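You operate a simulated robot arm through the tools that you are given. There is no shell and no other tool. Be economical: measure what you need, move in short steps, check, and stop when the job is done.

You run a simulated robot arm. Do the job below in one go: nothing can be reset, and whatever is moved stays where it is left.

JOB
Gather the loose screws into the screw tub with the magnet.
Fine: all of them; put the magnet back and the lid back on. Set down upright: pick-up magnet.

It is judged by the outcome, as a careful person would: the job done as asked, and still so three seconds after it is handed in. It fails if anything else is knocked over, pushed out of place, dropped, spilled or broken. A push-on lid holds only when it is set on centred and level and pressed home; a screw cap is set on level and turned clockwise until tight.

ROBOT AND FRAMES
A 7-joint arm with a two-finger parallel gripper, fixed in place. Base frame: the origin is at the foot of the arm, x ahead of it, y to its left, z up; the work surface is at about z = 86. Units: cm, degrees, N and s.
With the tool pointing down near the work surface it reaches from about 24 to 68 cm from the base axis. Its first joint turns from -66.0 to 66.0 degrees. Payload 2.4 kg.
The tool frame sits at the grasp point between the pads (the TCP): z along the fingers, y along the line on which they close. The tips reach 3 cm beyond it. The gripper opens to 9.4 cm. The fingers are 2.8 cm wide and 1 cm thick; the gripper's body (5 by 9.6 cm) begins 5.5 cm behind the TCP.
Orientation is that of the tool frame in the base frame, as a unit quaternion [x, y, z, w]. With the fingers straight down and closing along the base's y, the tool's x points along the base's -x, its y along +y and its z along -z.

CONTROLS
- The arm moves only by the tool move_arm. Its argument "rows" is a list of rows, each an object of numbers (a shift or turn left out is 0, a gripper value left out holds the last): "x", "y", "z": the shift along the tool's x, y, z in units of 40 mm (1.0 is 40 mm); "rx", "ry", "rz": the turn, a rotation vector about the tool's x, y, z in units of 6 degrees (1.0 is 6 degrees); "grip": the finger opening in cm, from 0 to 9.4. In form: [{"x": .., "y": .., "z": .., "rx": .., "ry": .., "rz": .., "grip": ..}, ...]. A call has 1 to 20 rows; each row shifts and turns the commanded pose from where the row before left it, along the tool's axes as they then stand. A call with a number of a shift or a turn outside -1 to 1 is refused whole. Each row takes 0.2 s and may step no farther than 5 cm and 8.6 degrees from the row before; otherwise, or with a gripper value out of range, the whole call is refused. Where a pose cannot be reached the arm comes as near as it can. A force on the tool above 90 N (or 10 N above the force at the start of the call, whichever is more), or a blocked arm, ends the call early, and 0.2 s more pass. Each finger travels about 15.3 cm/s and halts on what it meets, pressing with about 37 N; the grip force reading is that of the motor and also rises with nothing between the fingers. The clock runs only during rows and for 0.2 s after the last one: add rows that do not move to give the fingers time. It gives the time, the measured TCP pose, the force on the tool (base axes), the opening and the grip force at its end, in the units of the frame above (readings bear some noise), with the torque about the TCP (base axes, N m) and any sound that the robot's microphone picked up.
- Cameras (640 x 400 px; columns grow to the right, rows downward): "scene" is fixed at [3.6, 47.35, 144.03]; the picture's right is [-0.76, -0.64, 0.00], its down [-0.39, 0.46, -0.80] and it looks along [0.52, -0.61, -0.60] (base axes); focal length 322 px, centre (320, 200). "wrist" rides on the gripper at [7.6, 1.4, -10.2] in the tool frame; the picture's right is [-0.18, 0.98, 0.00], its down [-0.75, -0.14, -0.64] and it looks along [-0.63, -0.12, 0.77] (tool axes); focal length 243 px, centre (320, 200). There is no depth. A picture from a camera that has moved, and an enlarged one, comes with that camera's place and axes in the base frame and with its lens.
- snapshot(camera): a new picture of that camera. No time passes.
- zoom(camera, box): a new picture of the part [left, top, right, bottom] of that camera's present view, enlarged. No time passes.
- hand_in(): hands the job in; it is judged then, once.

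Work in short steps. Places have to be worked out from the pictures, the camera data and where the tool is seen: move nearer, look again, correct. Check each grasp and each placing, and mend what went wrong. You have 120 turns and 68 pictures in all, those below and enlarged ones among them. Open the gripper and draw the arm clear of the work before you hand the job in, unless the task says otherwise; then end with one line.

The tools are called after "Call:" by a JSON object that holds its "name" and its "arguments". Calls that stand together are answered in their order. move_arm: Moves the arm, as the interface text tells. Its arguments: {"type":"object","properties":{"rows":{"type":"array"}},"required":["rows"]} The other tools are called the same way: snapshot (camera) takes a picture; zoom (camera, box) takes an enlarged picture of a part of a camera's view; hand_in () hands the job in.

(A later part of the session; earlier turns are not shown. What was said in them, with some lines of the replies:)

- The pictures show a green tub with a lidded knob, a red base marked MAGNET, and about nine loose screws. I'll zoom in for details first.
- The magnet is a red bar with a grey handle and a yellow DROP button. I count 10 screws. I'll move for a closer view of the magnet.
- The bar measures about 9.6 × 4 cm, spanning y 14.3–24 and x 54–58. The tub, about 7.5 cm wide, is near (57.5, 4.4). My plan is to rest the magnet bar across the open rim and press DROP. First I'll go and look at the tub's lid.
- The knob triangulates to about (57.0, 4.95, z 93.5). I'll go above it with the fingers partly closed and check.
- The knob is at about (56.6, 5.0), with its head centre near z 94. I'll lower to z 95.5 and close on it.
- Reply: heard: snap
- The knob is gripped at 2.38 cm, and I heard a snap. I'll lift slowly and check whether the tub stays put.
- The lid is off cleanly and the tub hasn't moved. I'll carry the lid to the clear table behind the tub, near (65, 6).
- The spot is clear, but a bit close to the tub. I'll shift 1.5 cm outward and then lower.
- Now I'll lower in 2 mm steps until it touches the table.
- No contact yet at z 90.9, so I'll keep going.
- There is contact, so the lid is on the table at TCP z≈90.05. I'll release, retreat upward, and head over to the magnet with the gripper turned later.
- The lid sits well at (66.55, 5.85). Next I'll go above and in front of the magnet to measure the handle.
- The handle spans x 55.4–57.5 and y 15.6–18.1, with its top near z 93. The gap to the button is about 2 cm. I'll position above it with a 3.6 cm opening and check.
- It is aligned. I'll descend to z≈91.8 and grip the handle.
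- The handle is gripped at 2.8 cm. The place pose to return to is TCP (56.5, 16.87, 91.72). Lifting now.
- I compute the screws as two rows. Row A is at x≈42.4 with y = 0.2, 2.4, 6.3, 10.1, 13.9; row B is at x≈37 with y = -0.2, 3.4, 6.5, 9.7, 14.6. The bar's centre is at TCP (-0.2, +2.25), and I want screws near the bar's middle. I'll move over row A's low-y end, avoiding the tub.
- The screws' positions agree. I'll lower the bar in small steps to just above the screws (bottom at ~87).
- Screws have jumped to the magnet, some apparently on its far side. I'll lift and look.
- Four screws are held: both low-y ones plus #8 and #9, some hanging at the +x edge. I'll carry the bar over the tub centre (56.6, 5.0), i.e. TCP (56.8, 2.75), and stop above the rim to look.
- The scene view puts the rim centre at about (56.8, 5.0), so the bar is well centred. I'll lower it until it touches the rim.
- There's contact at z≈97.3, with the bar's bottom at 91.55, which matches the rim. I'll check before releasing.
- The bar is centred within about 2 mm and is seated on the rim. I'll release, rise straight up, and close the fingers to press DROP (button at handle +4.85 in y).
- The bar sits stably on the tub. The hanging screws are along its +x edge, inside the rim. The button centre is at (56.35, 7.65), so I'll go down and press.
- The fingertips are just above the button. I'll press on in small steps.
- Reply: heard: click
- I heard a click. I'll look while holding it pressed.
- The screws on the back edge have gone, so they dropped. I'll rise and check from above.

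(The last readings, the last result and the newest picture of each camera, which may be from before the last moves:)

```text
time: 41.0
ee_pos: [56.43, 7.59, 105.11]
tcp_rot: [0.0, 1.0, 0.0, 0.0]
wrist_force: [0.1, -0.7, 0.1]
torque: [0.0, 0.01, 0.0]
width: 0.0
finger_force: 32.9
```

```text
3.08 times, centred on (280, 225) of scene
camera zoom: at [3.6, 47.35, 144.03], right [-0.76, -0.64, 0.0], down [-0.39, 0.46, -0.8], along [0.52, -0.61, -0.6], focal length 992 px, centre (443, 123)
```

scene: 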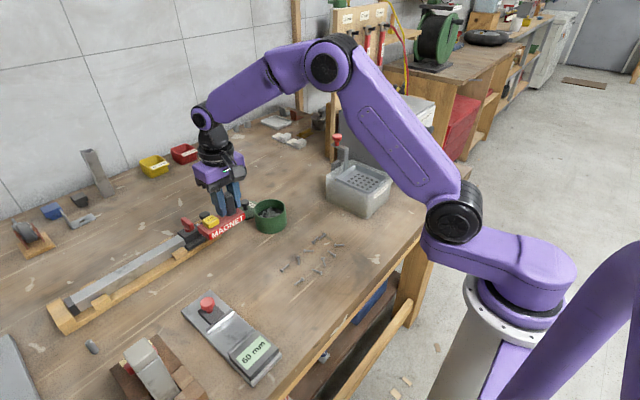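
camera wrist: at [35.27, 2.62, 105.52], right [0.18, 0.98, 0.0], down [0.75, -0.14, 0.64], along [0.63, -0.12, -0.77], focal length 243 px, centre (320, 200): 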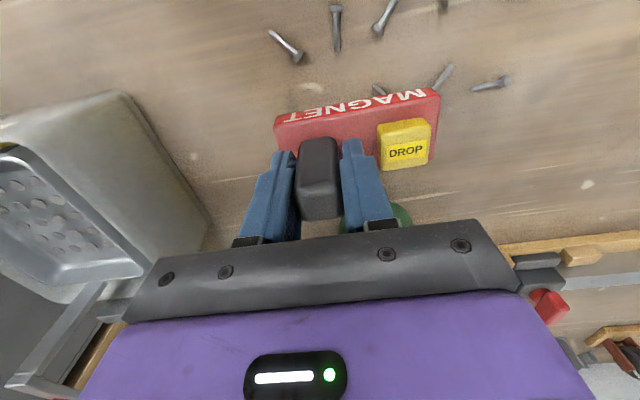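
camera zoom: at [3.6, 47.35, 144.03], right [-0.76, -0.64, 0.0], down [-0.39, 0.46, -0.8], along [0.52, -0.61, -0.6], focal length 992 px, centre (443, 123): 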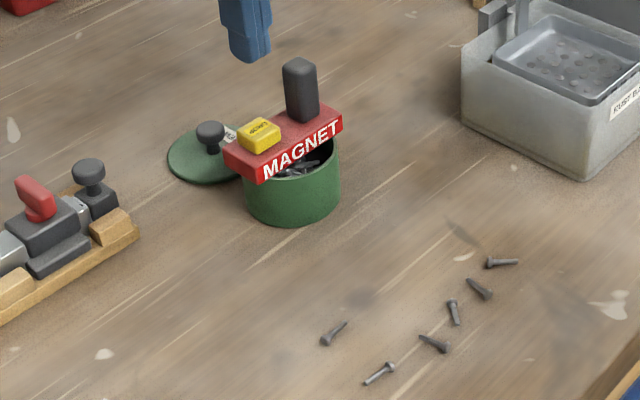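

Four screws are in the tub and the magnet is empty on top. I'll regrasp the handle and lift.

Call:
{"name": "move_arm", "arguments": {"rows": [{"x": -0.11, "y": -0.6, "grip": 3.7}, {"y": -0.6}, {}, {"z": 0.6}, {"z": 0.6}, {"z": 0.5}, {"z": 0.22}, {}, {"grip": 2.5}, {"grip": 1.5}, {}, {}]}}

Call:
{"name": "move_arm", "arguments": {"rows": [{"z": -0.1}, {"z": -0.3}, {"z": -0.6}, {"z": -0.6}, {}]}}

Call:
{"name": "zoom", "arguments": {"camera": "wrist", "box": [220, 0, 440, 220]}}

Call:
{"name": "zoom", "arguments": {"camera": "scene", "box": [225, 140, 315, 230]}}

```text
time: 43.6
ee_pos: [56.83, 2.86, 97.49]
tcp_rot: [0.0, 1.0, -0.001, 0.0]
wrist_force: [0.6, -0.2, 0.4]
torque: [-0.07, -0.01, -0.01]
width: 2.82
finger_force: 37.8
```

```text
time: 44.8
ee_pos: [56.87, 2.83, 103.98]
tcp_rot: [0.0, 1.0, 0.0, 0.0]
wrist_force: [0.1, 0.0, -3.2]
torque: [-0.06, -0.02, 0.0]
width: 2.8
finger_force: 37.1
```

```text
1.82 times, centred on (330, 110) of wrist
camera zoom: at [49.25, 4.15, 114.1], right [0.18, 0.98, 0.0], down [0.75, -0.14, 0.64], along [0.63, -0.12, -0.77], focal length 441 px, centre (302, 364)
```

zoom: 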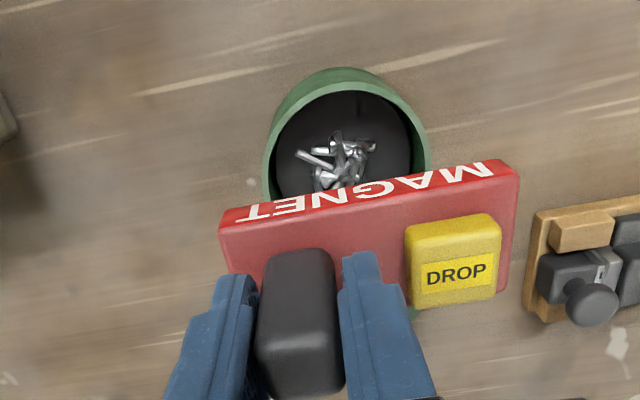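

```text
4.44 times, centred on (270, 185) of scene
camera zoom: at [3.6, 47.35, 144.03], right [-0.76, -0.64, 0.0], down [-0.39, 0.46, -0.8], along [0.52, -0.61, -0.6], focal length 1433 px, centre (542, 267)
```

zoom: 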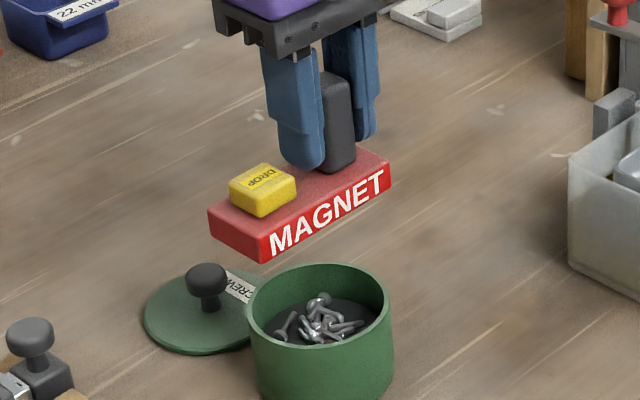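

The magnet came off cleanly. On to row B: bar centre (36.8, 3.4), so TCP (37.0, 1.15).

Call:
{"name": "move_arm", "arguments": {"rows": [{"x": 0.8}, {"x": 0.9}, {"x": 0.9}, {"x": 0.9, "y": -0.2}, {"x": 0.9, "y": -0.22}, {"x": 0.57}, {"z": 0.6}, {"z": 0.7}, {"z": 0.7}, {}]}}

Call:
{"name": "zoom", "arguments": {"camera": "scene", "box": [260, 190, 380, 290]}}

Call:
{"name": "snapshot", "arguments": {"camera": "wrist"}}

```text
time: 47.0
ee_pos: [36.91, 1.0, 95.79]
tcp_rot: [0.0, 1.0, -0.001, 0.0]
wrist_force: [-0.3, -1.5, -4.6]
torque: [-0.07, -0.01, -0.01]
width: 2.81
finger_force: 37.4
```

```text
4.00 times, centred on (320, 240) of scene
camera zoom: at [3.6, 47.35, 144.03], right [-0.76, -0.64, 0.0], down [-0.39, 0.46, -0.8], along [0.52, -0.61, -0.6], focal length 1290 px, centre (320, 40)
```

zoom: 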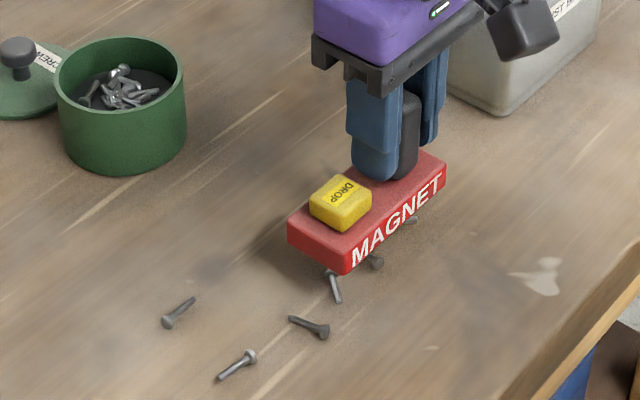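

```text
21 pictures are left
camera wrist: at [29.4, 2.38, 105.92], right [0.18, 0.98, 0.0], down [0.75, -0.14, 0.64], along [0.63, -0.12, -0.77], focal length 243 px, centre (320, 200)
```

wrist: 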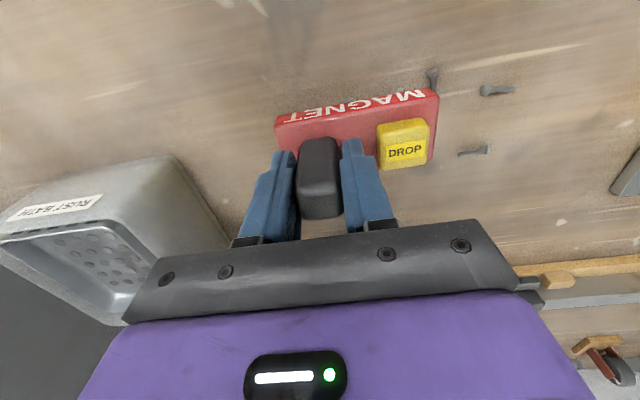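

Positions agree. I'll dip to z≈92.7 for the row-B screws, lift, then look once.

Call:
{"name": "move_arm", "arguments": {"rows": [{"z": 0.3}, {"z": 0.25}, {"z": 0.15}, {"z": 0.07}, {}, {"z": -0.3}, {"z": -0.5}, {"z": -0.3}, {}]}}

Call:
{"name": "zoom", "arguments": {"camera": "scene", "box": [260, 180, 380, 280]}}

```text
time: 49.0
ee_pos: [37.03, 1.07, 97.13]
tcp_rot: [0.001, 1.0, 0.0, 0.0]
wrist_force: [0.1, 0.0, -3.7]
torque: [-0.08, -0.04, 0.02]
width: 2.83
finger_force: 37.0
```

```text
4.00 times, centred on (320, 230) of scene
camera zoom: at [3.6, 47.35, 144.03], right [-0.76, -0.64, 0.0], down [-0.39, 0.46, -0.8], along [0.52, -0.61, -0.6], focal length 1290 px, centre (320, 80)
```

zoom: 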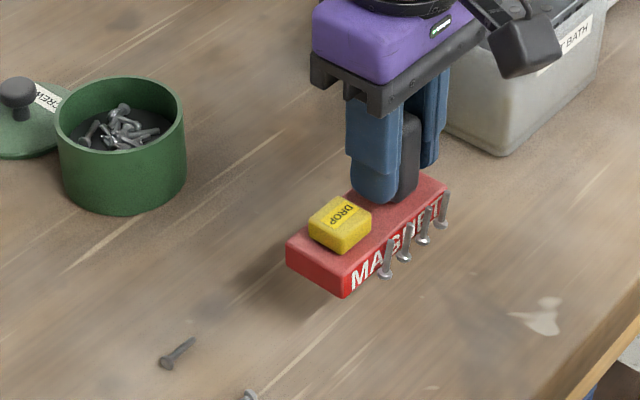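

All four row-B screws hang on the bar's front face, at bar offsets of about +1.25, -0.3, -2.1 and -3.85 along y. To keep them inside the rim I'll place the bar shifted (+1.5, +0.6) relative to the tub, i.e. TCP (58.35, 3.25), hover, and inspect.

Call:
{"name": "move_arm", "arguments": {"rows": [{"z": -0.5}, {"z": -0.6}, {"z": -0.4}, {"x": -0.6}, {"x": -0.8, "y": 0.1}, {"x": -0.8, "y": 0.1}, {"x": -0.8, "y": 0.1}, {"x": -0.8, "y": 0.1}, {"x": -0.8, "y": 0.15}, {"x": -0.73}, {}, {"z": 0.5}, {"z": 0.4}, {"z": 0.15}, {}]}}

Call:
{"name": "zoom", "arguments": {"camera": "wrist", "box": [220, 20, 440, 220]}}

```text
time: 52.2
ee_pos: [58.18, 3.35, 98.97]
tcp_rot: [0.0, 1.0, 0.0, 0.0]
wrist_force: [0.2, 0.1, -3.2]
torque: [-0.04, 0.02, 0.04]
width: 2.8
finger_force: 36.7
```

```text
2.00 times, centred on (330, 120) of wrist
camera zoom: at [50.7, 4.62, 109.08], right [0.18, 0.98, 0.0], down [0.75, -0.14, 0.64], along [0.63, -0.12, -0.77], focal length 485 px, centre (300, 360)
```

zoom: 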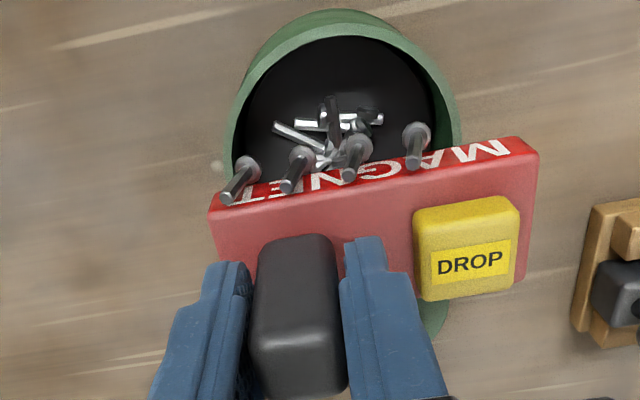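

All four screw heads lie inside the rim (max radius ~3.5 of 3.95). I'll lower until contact.

Call:
{"name": "move_arm", "arguments": {"rows": [{"z": 0.12}, {"z": 0.1}, {"z": 0.06}, {"z": 0.05}, {}]}}

```text
time: 53.4
ee_pos: [58.2, 3.36, 97.52]
tcp_rot: [0.0, 1.0, 0.0, 0.0]
wrist_force: [0.6, 0.0, -3.6]
torque: [-0.09, -0.01, 0.02]
width: 2.8
finger_force: 37.0
```

Call:
{"name": "move_arm", "arguments": {"rows": [{"z": 0.04}, {"z": 0.03}, {}]}}

```text
time: 54.2
ee_pos: [58.2, 3.32, 97.36]
tcp_rot: [-0.001, 1.0, -0.001, 0.001]
wrist_force: [-3.8, -0.9, 12.8]
torque: [0.11, 0.45, 0.05]
width: 2.81
finger_force: 37.0
```

Contact. I'll release, go over the button, and stop just above it.

Call:
{"name": "move_arm", "arguments": {"rows": [{"z": -0.03}, {"grip": 3.7}, {}, {}, {"z": -0.3}, {"z": -0.5}, {"z": -0.6}, {"z": -0.5}, {"grip": 0}, {"y": 0.6}, {"y": 0.6, "x": 0.11}, {}, {"z": 0.5}, {"z": 0.6}, {"z": 0.5}, {"z": 0.1}, {}]}}

Call:
{"name": "zoom", "arguments": {"camera": "scene", "box": [225, 150, 315, 240]}}

```text
time: 57.8
ee_pos: [57.75, 8.18, 98.29]
tcp_rot: [0.0, 1.0, 0.0, 0.0]
wrist_force: [0.2, -1.3, 0.3]
torque: [-0.01, -0.01, 0.01]
width: 0.0
finger_force: 33.0
```

```text
4.44 times, centred on (270, 195) of scene
camera zoom: at [3.6, 47.35, 144.03], right [-0.76, -0.64, 0.0], down [-0.39, 0.46, -0.8], along [0.52, -0.61, -0.6], focal length 1433 px, centre (542, 222)
```

zoom: 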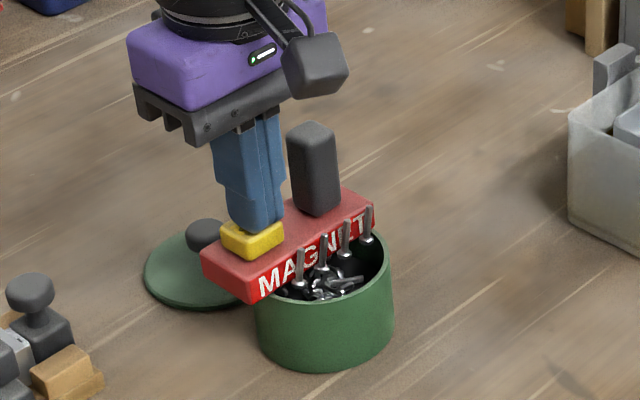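

Good: all the screws are inside the rim. Now I'll press gently until the click.

Call:
{"name": "move_arm", "arguments": {"rows": [{"z": 0.06}, {"z": 0.05}, {"z": 0.05}, {"z": 0.04}, {}]}}

```text
time: 59.0
ee_pos: [57.9, 8.22, 97.5]
tcp_rot: [0.0, 1.0, 0.0, -0.001]
wrist_force: [-0.7, 0.9, 2.2]
torque: [0.01, -0.01, -0.01]
width: 0.01
finger_force: 32.9
heard: click
```

It clicked. I'll rise, open, and regrasp the handle (back -x 0.11, y -1.2), with a check from above on the way.

Call:
{"name": "move_arm", "arguments": {"rows": [{}, {"z": -0.3}, {"z": -0.6}, {"z": -0.6}, {"z": -0.4}, {"x": -0.11, "y": -0.6, "grip": 3.7}, {"y": -0.6}, {}]}}

Call:
{"name": "zoom", "arguments": {"camera": "wrist", "box": [220, 20, 440, 220]}}

```text
time: 60.8
ee_pos: [58.26, 3.21, 105.16]
tcp_rot: [-0.001, 1.0, -0.001, -0.001]
wrist_force: [0.1, 0.4, 0.1]
torque: [0.04, -0.01, 0.0]
width: 3.71
finger_force: 0.1
```

```text
2.00 times, centred on (330, 120) of wrist
camera zoom: at [50.73, 4.64, 115.29], right [0.18, 0.98, 0.0], down [0.75, -0.14, 0.64], along [0.63, -0.12, -0.77], focal length 485 px, centre (300, 360)
```

zoom: 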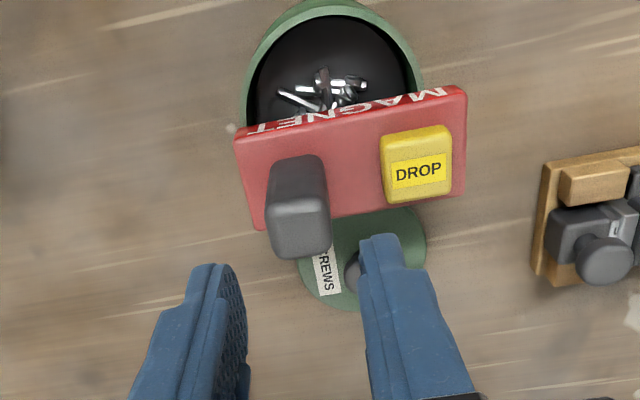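

The drop worked. Regrasp the handle, lift, and go to screw #10 at (42.4, 13.9) with the bar centre at (43.4, 14.9).

Call:
{"name": "move_arm", "arguments": {"rows": [{"z": 0.6}, {"z": 0.6}, {"z": 0.5}, {"z": 0.22}, {}, {"grip": 2.5}, {"grip": 1.5}, {}, {}, {"z": -0.1}, {"z": -0.3}, {"z": -0.6}, {"z": -0.6}, {}]}}

Call:
{"name": "move_arm", "arguments": {"rows": [{"x": 0.7, "y": 0.3}, {"x": 0.8, "y": 0.5}, {"x": 0.8, "y": 0.6}, {"x": 0.8, "y": 0.6}, {"x": 0.56, "y": 0.35}, {"z": 0.7}, {"z": 0.7}, {"z": 0.6}, {}]}}

Call:
{"name": "zoom", "arguments": {"camera": "scene", "box": [240, 170, 380, 300]}}

```text
time: 63.8
ee_pos: [58.18, 3.3, 103.68]
tcp_rot: [0.0, 1.0, 0.001, 0.0]
wrist_force: [-1.0, 0.7, -3.1]
torque: [-0.09, 0.0, -0.01]
width: 2.83
finger_force: 36.9
```

```text
time: 65.8
ee_pos: [43.5, 12.7, 95.73]
tcp_rot: [0.0, 1.0, 0.0, 0.0]
wrist_force: [0.1, 0.6, -2.7]
torque: [-0.09, -0.02, -0.03]
width: 2.82
finger_force: 37.1
```

```text
3.08 times, centred on (310, 235) of scene
camera zoom: at [3.6, 47.35, 144.02], right [-0.76, -0.64, 0.0], down [-0.39, 0.46, -0.8], along [0.52, -0.61, -0.6], focal length 992 px, centre (351, 92)
```

zoom: 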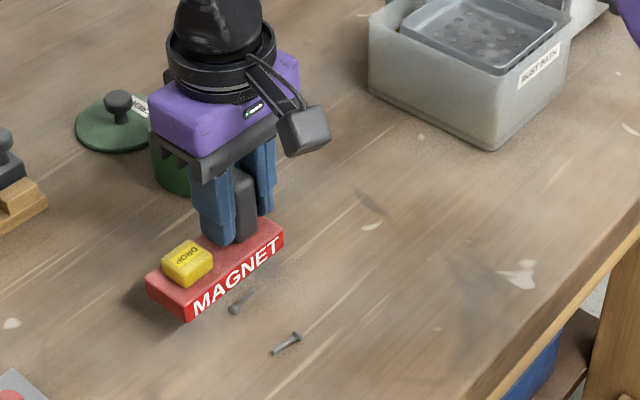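

Two screws remain, at the expected places. I'll dip on #10, then shift and dip on #5 at (37.4, 14.7).

Call:
{"name": "move_arm", "arguments": {"rows": [{"z": 0.3}, {"z": 0.25}, {"z": 0.15}, {"z": 0.06}, {}, {"z": -0.3}, {"z": -0.45}, {"x": 0.6, "y": -0.15}, {"x": 0.65, "y": -0.15}, {}, {"z": 0.3}, {"z": 0.25}, {"z": 0.15}, {"z": 0.05}, {}, {"z": -0.3}, {"z": -0.5}, {"z": -0.3}, {}]}}

Call:
{"name": "zoom", "arguments": {"camera": "scene", "box": [240, 170, 380, 300]}}

```text
time: 69.8
ee_pos: [38.68, 11.49, 97.04]
tcp_rot: [0.0, 1.0, 0.0, 0.0]
wrist_force: [-0.4, 0.4, -2.8]
torque: [-0.1, 0.02, -0.01]
width: 2.8
finger_force: 37.0
```

```text
3.08 times, centred on (310, 235) of scene
camera zoom: at [3.6, 47.35, 144.02], right [-0.76, -0.64, 0.0], down [-0.39, 0.46, -0.8], along [0.52, -0.61, -0.6], focal length 992 px, centre (351, 92)
```

zoom: 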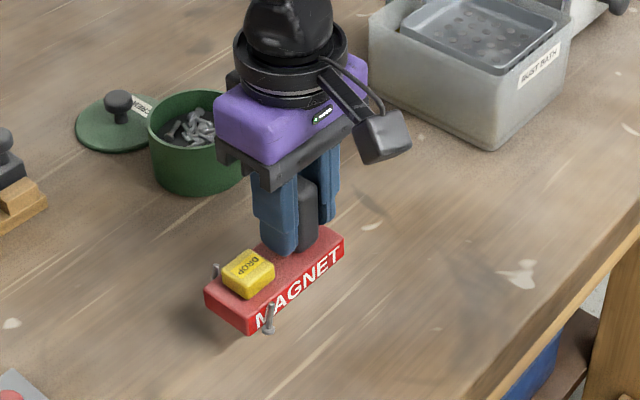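

Both screws are held, one at the front and one at the back, about 1.4 cm from the button end. I'll shift the bar by -0.9 in y, to TCP (56.85, 1.75), hover and look.

Call:
{"name": "move_arm", "arguments": {"rows": [{"z": -0.5}, {"z": -0.6}, {"z": -0.6}, {"x": -0.7, "y": -0.2}, {"x": -0.7, "y": -0.5}, {"x": -0.7, "y": -0.5}, {"x": -0.7, "y": -0.5}, {"x": -0.7, "y": -0.5}, {"x": -0.7, "y": -0.23}, {"x": -0.34}, {}, {"z": 0.5}, {"z": 0.5}, {"z": 0.2}, {}]}}

Call:
{"name": "zoom", "arguments": {"camera": "wrist", "box": [230, 20, 450, 220]}}

```text
time: 73.0
ee_pos: [56.77, 1.82, 99.06]
tcp_rot: [-0.001, 1.0, 0.0, -0.001]
wrist_force: [-0.6, -0.2, -2.6]
torque: [-0.09, 0.03, 0.02]
width: 2.81
finger_force: 37.1
```

```text
2.00 times, centred on (340, 120) of wrist
camera zoom: at [49.26, 3.13, 109.29], right [0.18, 0.98, 0.0], down [0.75, -0.14, 0.64], along [0.63, -0.12, -0.77], focal length 485 px, centre (280, 360)
```

zoom: 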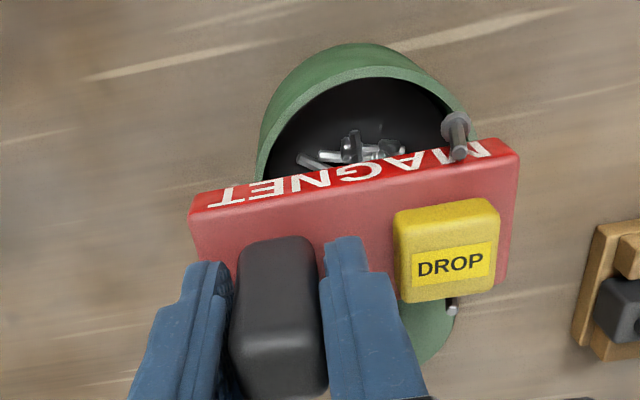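

The front screw's radius is about 3.65, which is a bit close. Shifting another 1.5 mm in -y gives about 3.5 while the bar end still overlaps the rim. I'll lower slowly.

Call:
{"name": "move_arm", "arguments": {"rows": [{"y": -0.045}, {}, {"z": 0.1}, {"z": 0.1}, {"z": 0.06}, {}]}}

Call:
{"name": "zoom", "arguments": {"camera": "wrist", "box": [330, 60, 440, 160]}}

```text
time: 74.4
ee_pos: [56.73, 1.45, 98.12]
tcp_rot: [0.001, 1.0, 0.0, 0.0]
wrist_force: [-0.1, 1.3, -3.3]
torque: [-0.09, 0.01, 0.02]
width: 2.79
finger_force: 36.9
```

```text
4.00 times, centred on (385, 110) of wrist
camera zoom: at [49.27, 2.95, 108.24], right [0.18, 0.98, 0.0], down [0.75, -0.14, 0.64], along [0.63, -0.12, -0.77], focal length 970 px, centre (60, 560)
```

zoom: 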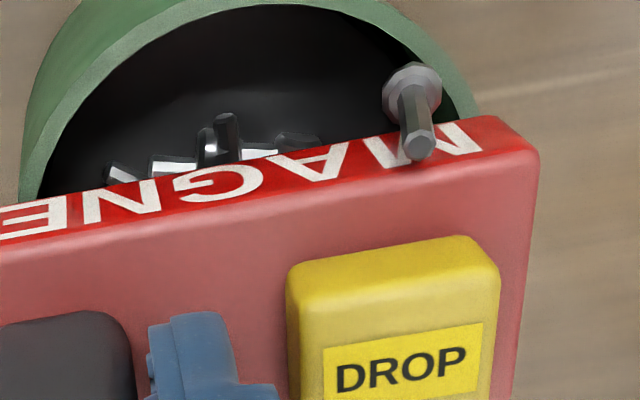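

The screw head is just inside the rim, and the bar end still extends past it. I'll go on lowering to contact.

Call:
{"name": "move_arm", "arguments": {"rows": [{"z": 0.06}, {"z": 0.05}, {"z": 0.04}, {}]}}

```text
time: 75.4
ee_pos: [56.89, 1.5, 97.43]
tcp_rot: [0.0, 1.0, 0.0, 0.0]
wrist_force: [0.2, 0.3, -3.0]
torque: [-0.07, -0.02, 0.01]
width: 2.81
finger_force: 37.0
```

Call:
{"name": "move_arm", "arguments": {"rows": [{"z": 0.03}, {"z": 0.03}, {}]}}

Call:
{"name": "zoom", "arguments": {"camera": "scene", "box": [235, 170, 305, 240]}}

```text
time: 76.2
ee_pos: [56.74, 1.57, 97.4]
tcp_rot: [0.0, 1.0, 0.0, 0.002]
wrist_force: [-1.6, -1.5, 13.6]
torque: [0.12, 0.4, 0.02]
width: 2.8
finger_force: 37.5
```

```text
5.71 times, centred on (270, 205) of scene
camera zoom: at [3.57, 47.35, 144.03], right [-0.76, -0.64, 0.0], down [-0.39, 0.46, -0.8], along [0.52, -0.61, -0.6], focal length 1842 px, centre (606, 171)
```

zoom: 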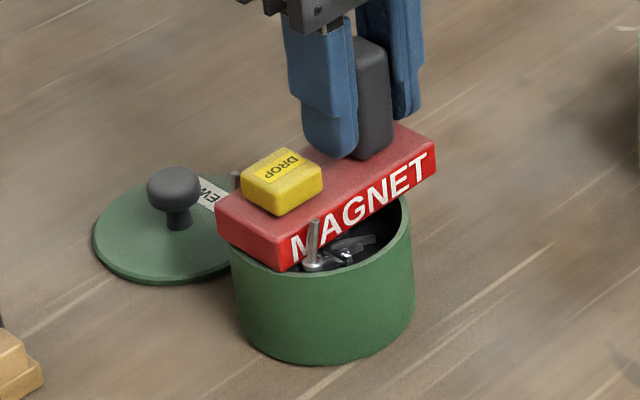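

It is seated and both screws are inside the rim. I'll release, hover over the button at TCP +4.85 in y, and stop just above.

Call:
{"name": "move_arm", "arguments": {"rows": [{"z": -0.03}, {"grip": 3.0}, {"grip": 3.7}, {}, {}, {"z": -0.3}, {"z": -0.5}, {"z": -0.6}, {"z": -0.5}, {"grip": 0}, {"y": 0.6}, {"y": 0.6, "x": 0.11}, {}, {"z": 0.5}, {"z": 0.6}, {"z": 0.5}, {"z": 0.1}, {}]}}

Call:
{"name": "zoom", "arguments": {"camera": "scene", "box": [235, 170, 305, 240]}}

```text
time: 80.0
ee_pos: [56.44, 6.32, 98.04]
tcp_rot: [0.0, 1.0, 0.0, 0.0]
wrist_force: [-0.1, 0.5, 0.1]
torque: [0.05, 0.01, 0.0]
width: 0.0
finger_force: 32.7
```

```text
5.71 times, centred on (270, 205) of scene
camera zoom: at [3.6, 47.35, 144.03], right [-0.76, -0.64, 0.0], down [-0.39, 0.46, -0.8], along [0.52, -0.61, -0.6], focal length 1842 px, centre (606, 171)
```

zoom: 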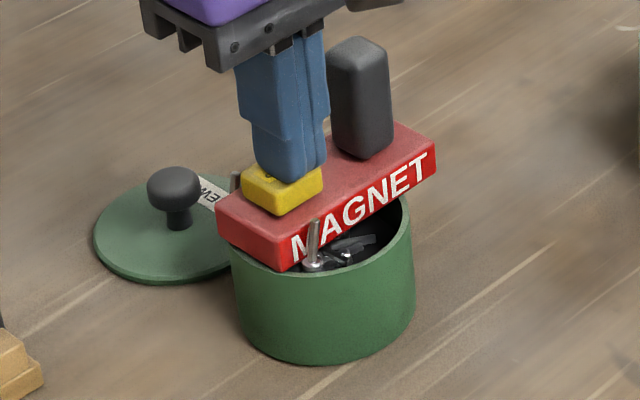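

The bar is stable on the rim. Press gently.

Call:
{"name": "move_arm", "arguments": {"rows": [{"z": 0.05}, {"z": 0.05}, {"z": 0.04}, {}]}}

```text
time: 81.0
ee_pos: [56.47, 6.35, 97.57]
tcp_rot: [0.0, 1.0, 0.0, 0.0]
wrist_force: [0.3, -0.9, 3.0]
torque: [-0.02, 0.0, 0.02]
width: 0.0
finger_force: 33.2
```

Call:
{"name": "move_arm", "arguments": {"rows": [{"z": 0.03}, {}]}}

```text
time: 81.6
ee_pos: [56.34, 6.47, 97.64]
tcp_rot: [0.0, 1.0, -0.001, -0.001]
wrist_force: [0.5, -0.8, 2.5]
torque: [-0.03, -0.05, 0.02]
width: 0.0
finger_force: 33.3
heard: click
```

It clicked. I'll rise, return above the handle, regrasp, lift and check.

Call:
{"name": "move_arm", "arguments": {"rows": [{}, {"z": -0.3}, {"z": -0.6}, {"z": -0.6}, {"z": -0.4}, {"x": -0.11, "y": -0.6, "grip": 3.7}, {"y": -0.6}, {}]}}

Call:
{"name": "zoom", "arguments": {"camera": "wrist", "box": [230, 20, 450, 220]}}

```text
time: 83.4
ee_pos: [56.77, 1.57, 105.14]
tcp_rot: [-0.001, 1.0, 0.0, -0.001]
wrist_force: [0.8, -0.9, 0.0]
torque: [0.0, -0.05, 0.02]
width: 3.73
finger_force: 0.0
```

```text
2.00 times, centred on (340, 120) of wrist
camera zoom: at [49.28, 2.91, 115.28], right [0.18, 0.98, 0.0], down [0.75, -0.14, 0.64], along [0.63, -0.12, -0.77], focal length 485 px, centre (280, 360)
```

zoom: 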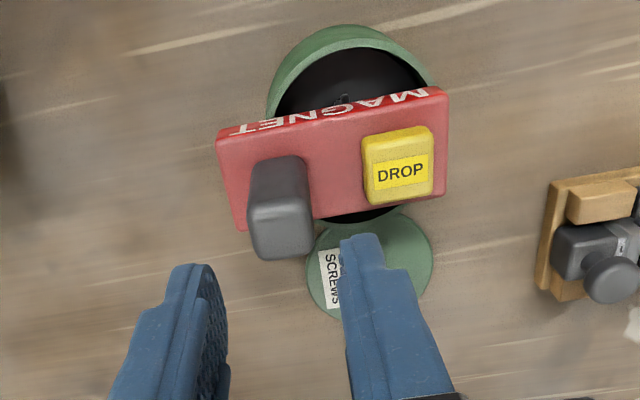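

Both dropped. I'll regrasp, lift, and carry the magnet back to (56.5, 16.87).

Call:
{"name": "move_arm", "arguments": {"rows": [{"z": 0.6}, {"z": 0.6}, {"z": 0.5}, {"z": 0.22}, {}, {"grip": 2.5}, {"grip": 1.5}, {}, {}, {"z": -0.1}, {"z": -0.3}, {"z": -0.6}, {"z": -0.6}, {}]}}

Call:
{"name": "move_arm", "arguments": {"rows": [{"y": 0.7}, {"y": 0.8}, {"y": 0.8}, {"y": 0.8}, {"y": 0.73, "x": 0.07}, {}, {"z": 0.6}, {"z": 0.6}, {"z": 0.6}, {"z": 0.5}, {"z": 0.3}, {}]}}

Call:
{"name": "snapshot", "arguments": {"camera": "scene"}}

```text
time: 86.4
ee_pos: [56.81, 1.75, 103.76]
tcp_rot: [0.0, 1.0, 0.001, 0.0]
wrist_force: [0.1, -0.4, -3.2]
torque: [-0.09, 0.0, 0.01]
width: 2.77
finger_force: 37.2
```

```text
time: 89.0
ee_pos: [56.52, 16.91, 93.44]
tcp_rot: [0.0, 1.0, 0.0, 0.001]
wrist_force: [0.6, 0.1, -2.5]
torque: [-0.07, 0.0, 0.03]
width: 2.77
finger_force: 37.2
```

```text
9 pictures are left
```

scene: 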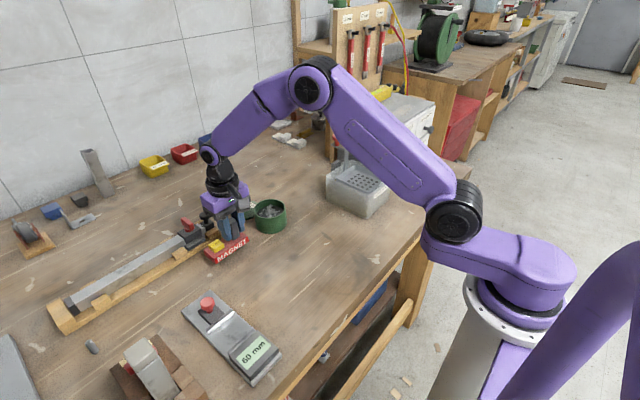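

The table is clear of screws and the magnet is over its original spot. I'll lower to contact.

Call:
{"name": "move_arm", "arguments": {"rows": [{"z": 0.15}, {"z": 0.1}, {"z": 0.05}, {"z": 0.05}, {}]}}

```text
time: 90.2
ee_pos: [56.53, 16.95, 91.94]
tcp_rot: [-0.001, 1.0, 0.0, -0.001]
wrist_force: [0.1, 0.3, -3.2]
torque: [-0.06, 0.02, 0.0]
width: 2.77
finger_force: 37.1
```

Call:
{"name": "move_arm", "arguments": {"rows": [{"z": 0.03}, {"z": 0.03}, {}]}}

```text
time: 91.0
ee_pos: [56.63, 16.93, 91.84]
tcp_rot: [0.001, 1.0, 0.0, 0.0]
wrist_force: [-3.5, -2.1, 9.7]
torque: [0.03, 0.34, 0.04]
width: 2.78
finger_force: 37.2
```

It's on the table. I'll release, rise and check.

Call:
{"name": "move_arm", "arguments": {"rows": [{"z": -0.02}, {"grip": 3.0}, {"grip": 3.7}, {}, {}, {"z": -0.3}, {"z": -0.6}, {"z": -0.6}, {"z": -0.6}, {"x": -0.6, "y": -0.7}, {"x": -0.7, "y": -0.7}, {"x": -0.7, "y": -0.7}, {"x": -0.5, "y": -0.65, "grip": 5}, {}]}}

Call:
{"name": "snapshot", "arguments": {"camera": "wrist"}}

```text
time: 94.0
ee_pos: [66.38, 5.89, 100.19]
tcp_rot: [-0.001, 1.0, 0.0, 0.0]
wrist_force: [-0.2, -0.2, 0.0]
torque: [-0.02, -0.01, 0.02]
width: 4.99
finger_force: 0.0
```

```text
8 pictures are left
camera wrist: at [58.96, 7.27, 110.37], right [0.18, 0.98, 0.0], down [0.75, -0.14, 0.64], along [0.63, -0.12, -0.77], focal length 243 px, centre (320, 200)
```

wrist: 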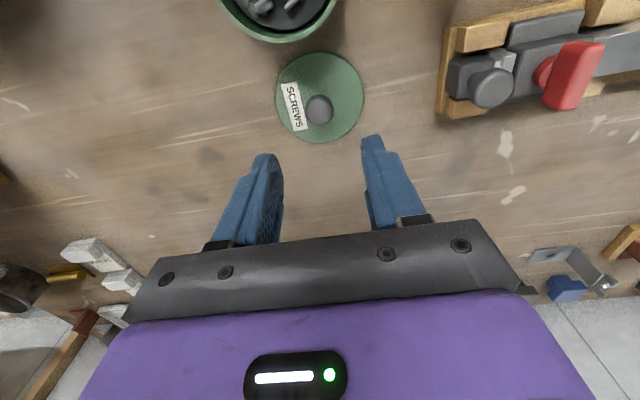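

The lid is undisturbed. I'll descend to z≈90.15 and grip the knob, then lift.

Call:
{"name": "move_arm", "arguments": {"rows": [{"x": -0.05, "z": 0.6}, {"z": 0.7}, {"z": 0.7}, {"z": 0.4}, {"z": 0.1}, {}, {"grip": 3}, {"grip": 2}, {"grip": 1}, {}, {}]}}

```text
time: 96.4
ee_pos: [66.68, 5.89, 90.12]
tcp_rot: [0.0, 1.0, 0.001, 0.0]
wrist_force: [-0.7, 0.5, 0.2]
torque: [0.0, 0.0, 0.0]
width: 2.36
finger_force: 36.6
```

The knob is gripped. I'll lift and carry it to hover over the tub at (56.65, 5.0).

Call:
{"name": "move_arm", "arguments": {"rows": [{"z": -0.2}, {"z": -0.6}, {"z": -0.7}, {"z": -0.7}, {"z": -0.5}, {"x": 0.6, "y": -0.1}, {"x": 0.7, "y": -0.12}, {"x": 0.7}, {"x": 0.5}, {}, {"z": 0.4}, {"z": 0.3}, {"z": 0.1}, {}]}}

Call:
{"name": "zoom", "arguments": {"camera": "scene", "box": [230, 160, 310, 240]}}

Call:
{"name": "zoom", "arguments": {"camera": "wrist", "box": [220, 20, 420, 220]}}

```text
time: 99.4
ee_pos: [56.85, 4.99, 97.83]
tcp_rot: [0.0, 1.0, 0.001, 0.0]
wrist_force: [-0.4, 0.3, -0.3]
torque: [0.0, -0.04, 0.05]
width: 2.35
finger_force: 36.9
```

```text
5.00 times, centred on (270, 200) of scene
camera zoom: at [3.6, 47.35, 144.03], right [-0.76, -0.64, 0.0], down [-0.39, 0.46, -0.8], along [0.52, -0.61, -0.6], focal length 1612 px, centre (570, 200)
```

zoom: 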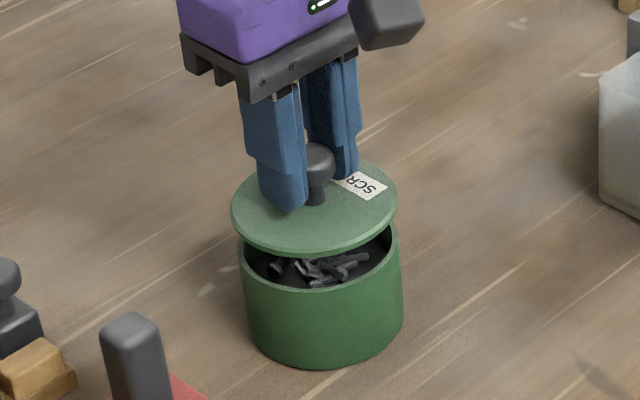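

```text
2.00 times, centred on (320, 120) of wrist
camera zoom: at [49.19, 6.36, 107.97], right [0.18, 0.98, 0.0], down [0.75, -0.14, 0.64], along [0.63, -0.12, -0.77], focal length 485 px, centre (320, 360)
```

zoom: 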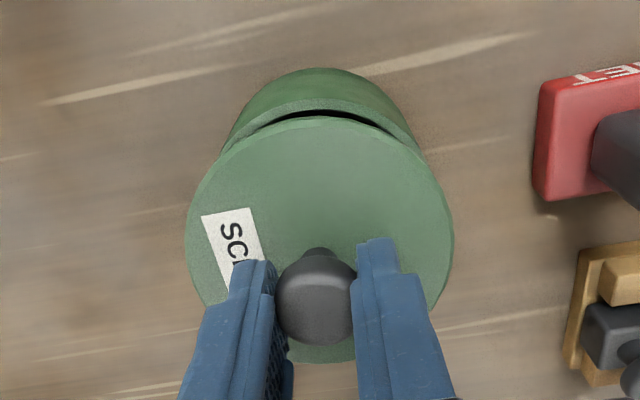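

The lid lines up with the earlier lift-off images to about 1 mm. I'll lower onto the rim.

Call:
{"name": "move_arm", "arguments": {"rows": [{"x": 0.02, "z": 0.2}, {"z": 0.2}, {"z": 0.08}, {"z": 0.05}, {"z": 0.04}, {}]}}

```text
time: 100.8
ee_pos: [56.73, 5.08, 95.79]
tcp_rot: [0.001, 1.0, 0.0, 0.001]
wrist_force: [-3.2, 1.8, 17.6]
torque: [0.01, 0.41, 0.0]
width: 2.38
finger_force: 36.5
```

Contact at about 2 mm above seated. I'll press home.

Call:
{"name": "move_arm", "arguments": {"rows": [{"z": 0.04}, {"z": 0.04}, {}]}}

```text
time: 101.6
ee_pos: [56.67, 5.18, 95.48]
tcp_rot: [0.0, 1.0, 0.0, 0.003]
wrist_force: [-8.9, 2.0, 41.7]
torque: [0.05, 0.32, 0.02]
width: 2.38
finger_force: 36.8
```

Call:
{"name": "move_arm", "arguments": {"rows": [{"z": 0.04}, {"z": 0.03}, {}]}}

Call:
{"name": "zoom", "arguments": {"camera": "scene", "box": [230, 160, 310, 240]}}

```text
time: 102.4
ee_pos: [56.6, 5.01, 95.35]
tcp_rot: [-0.001, 1.0, 0.0, 0.006]
wrist_force: [-8.4, 1.6, 50.5]
torque: [0.01, 0.18, -0.01]
width: 2.37
finger_force: 36.9
```

```text
5.00 times, centred on (270, 200) of scene
camera zoom: at [3.48, 47.35, 144.03], right [-0.76, -0.64, 0.0], down [-0.39, 0.46, -0.8], along [0.52, -0.61, -0.6], focal length 1612 px, centre (570, 200)
```

zoom: 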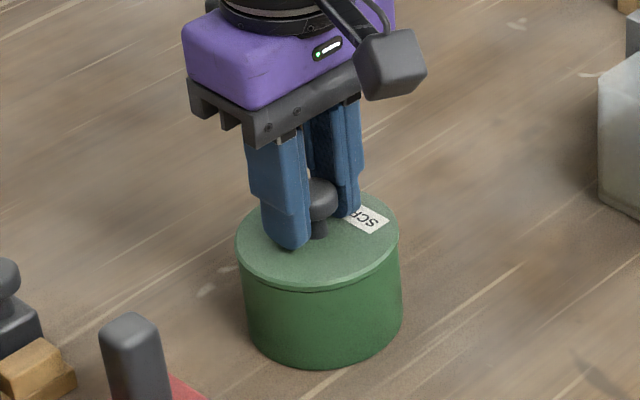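

The lid looks seated, but I heard no snap at 50 N and the tool is starting to lean. I'll relax, release, and press down on the knob's top with closed fingers instead.

Call:
{"name": "move_arm", "arguments": {"rows": [{"z": -0.05}, {"z": -0.05}, {"z": -0.03}, {"grip": 4}, {"grip": 5}, {}, {"z": -0.4}, {"z": -0.5}, {"grip": 0}, {}, {}, {"z": 0.2}, {"z": 0.1}, {}]}}

```text
time: 105.4
ee_pos: [56.61, 4.96, 97.75]
tcp_rot: [-0.001, 1.0, 0.0, 0.0]
wrist_force: [-1.1, -0.3, 4.2]
torque: [0.03, 0.04, 0.03]
width: 0.0
finger_force: 32.8
heard: snap
```

I heard a snap. I'll press firmly on the knob's top to be sure it's home.

Call:
{"name": "move_arm", "arguments": {"rows": [{"z": 0.05}, {"z": 0.04}, {"z": 0.04}, {}]}}

```text
time: 106.4
ee_pos: [56.48, 5.02, 97.83]
tcp_rot: [0.001, 1.0, 0.0, 0.003]
wrist_force: [-19.7, -1.3, 65.1]
torque: [-0.03, 0.95, 0.01]
width: 0.0
finger_force: 32.4
```

It's solid at 65 N with no further travel, so the lid is home. I'll retreat and look.

Call:
{"name": "move_arm", "arguments": {"rows": [{"z": -0.1}, {"z": -0.3}, {"z": -0.6}, {"z": -0.7}, {"z": -0.7}, {"x": 0.7}, {"x": 0.8}, {"x": 0.8}, {"x": 0.8}, {"grip": 6}, {}]}}

Call:
{"name": "zoom", "arguments": {"camera": "scene", "box": [190, 170, 350, 290]}}

Call:
{"name": "snapshot", "arguments": {"camera": "wrist"}}

```text
time: 108.8
ee_pos: [44.13, 5.05, 106.95]
tcp_rot: [0.0, 1.0, -0.001, -0.001]
wrist_force: [0.1, -0.1, 0.2]
torque: [-0.02, 0.03, -0.04]
width: 6.0
finger_force: 0.0
```

```text
3.33 times, centred on (270, 230) of scene
camera zoom: at [3.6, 47.35, 144.03], right [-0.76, -0.64, 0.0], down [-0.39, 0.46, -0.8], along [0.52, -0.61, -0.6], focal length 1075 px, centre (487, 100)
```

zoom: 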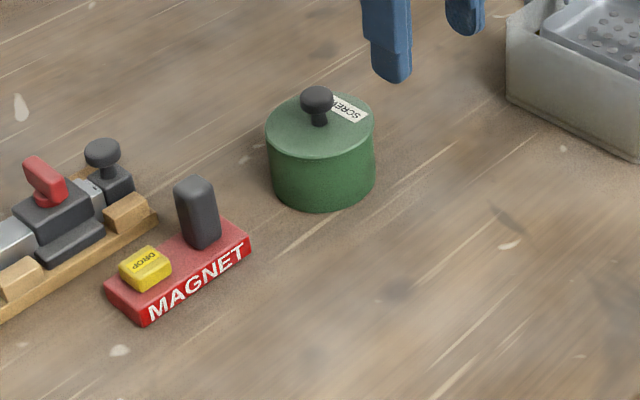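

```text
3 pictures are left
camera wrist: at [36.63, 6.4, 117.11], right [0.18, 0.98, 0.0], down [0.75, -0.14, 0.64], along [0.63, -0.12, -0.77], focal length 243 px, centre (320, 200)
```

wrist: 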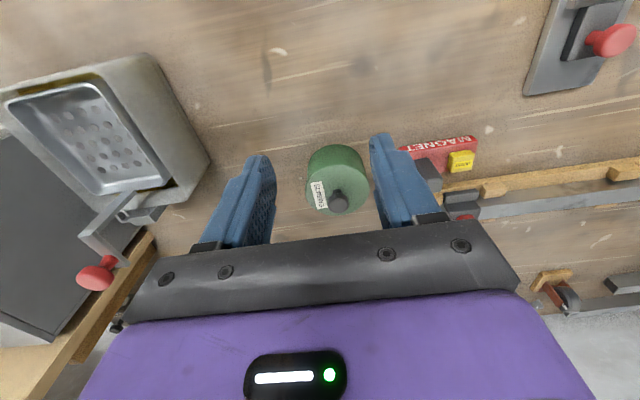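

The table is clear of screws, the magnet is back upright, and the lid is on. One last close look at the lid's fit.

Call:
{"name": "zoom", "arguments": {"camera": "scene", "box": [245, 190, 295, 240]}}

```text
8.00 times, centred on (270, 215) of scene
camera zoom: at [3.6, 47.35, 144.03], right [-0.76, -0.64, 0.0], down [-0.39, 0.46, -0.8], along [0.52, -0.61, -0.6], focal length 2579 px, centre (720, 80)
```

zoom: 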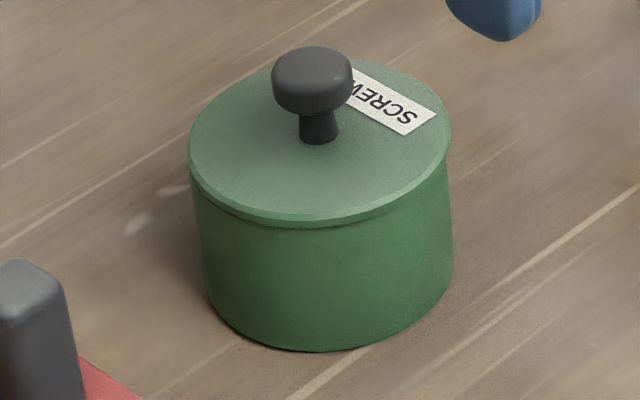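

The lid sits level, centred and closed all round, and the arm is clear with the gripper open. Handing in.

Call:
{"name": "hand_in", "arguments": {}}

```text
The job is handed in.
```

All ten loose screws are in the tub, the magnet is back in its place standing upright, and the lid is back on, centred, level and pressed home.
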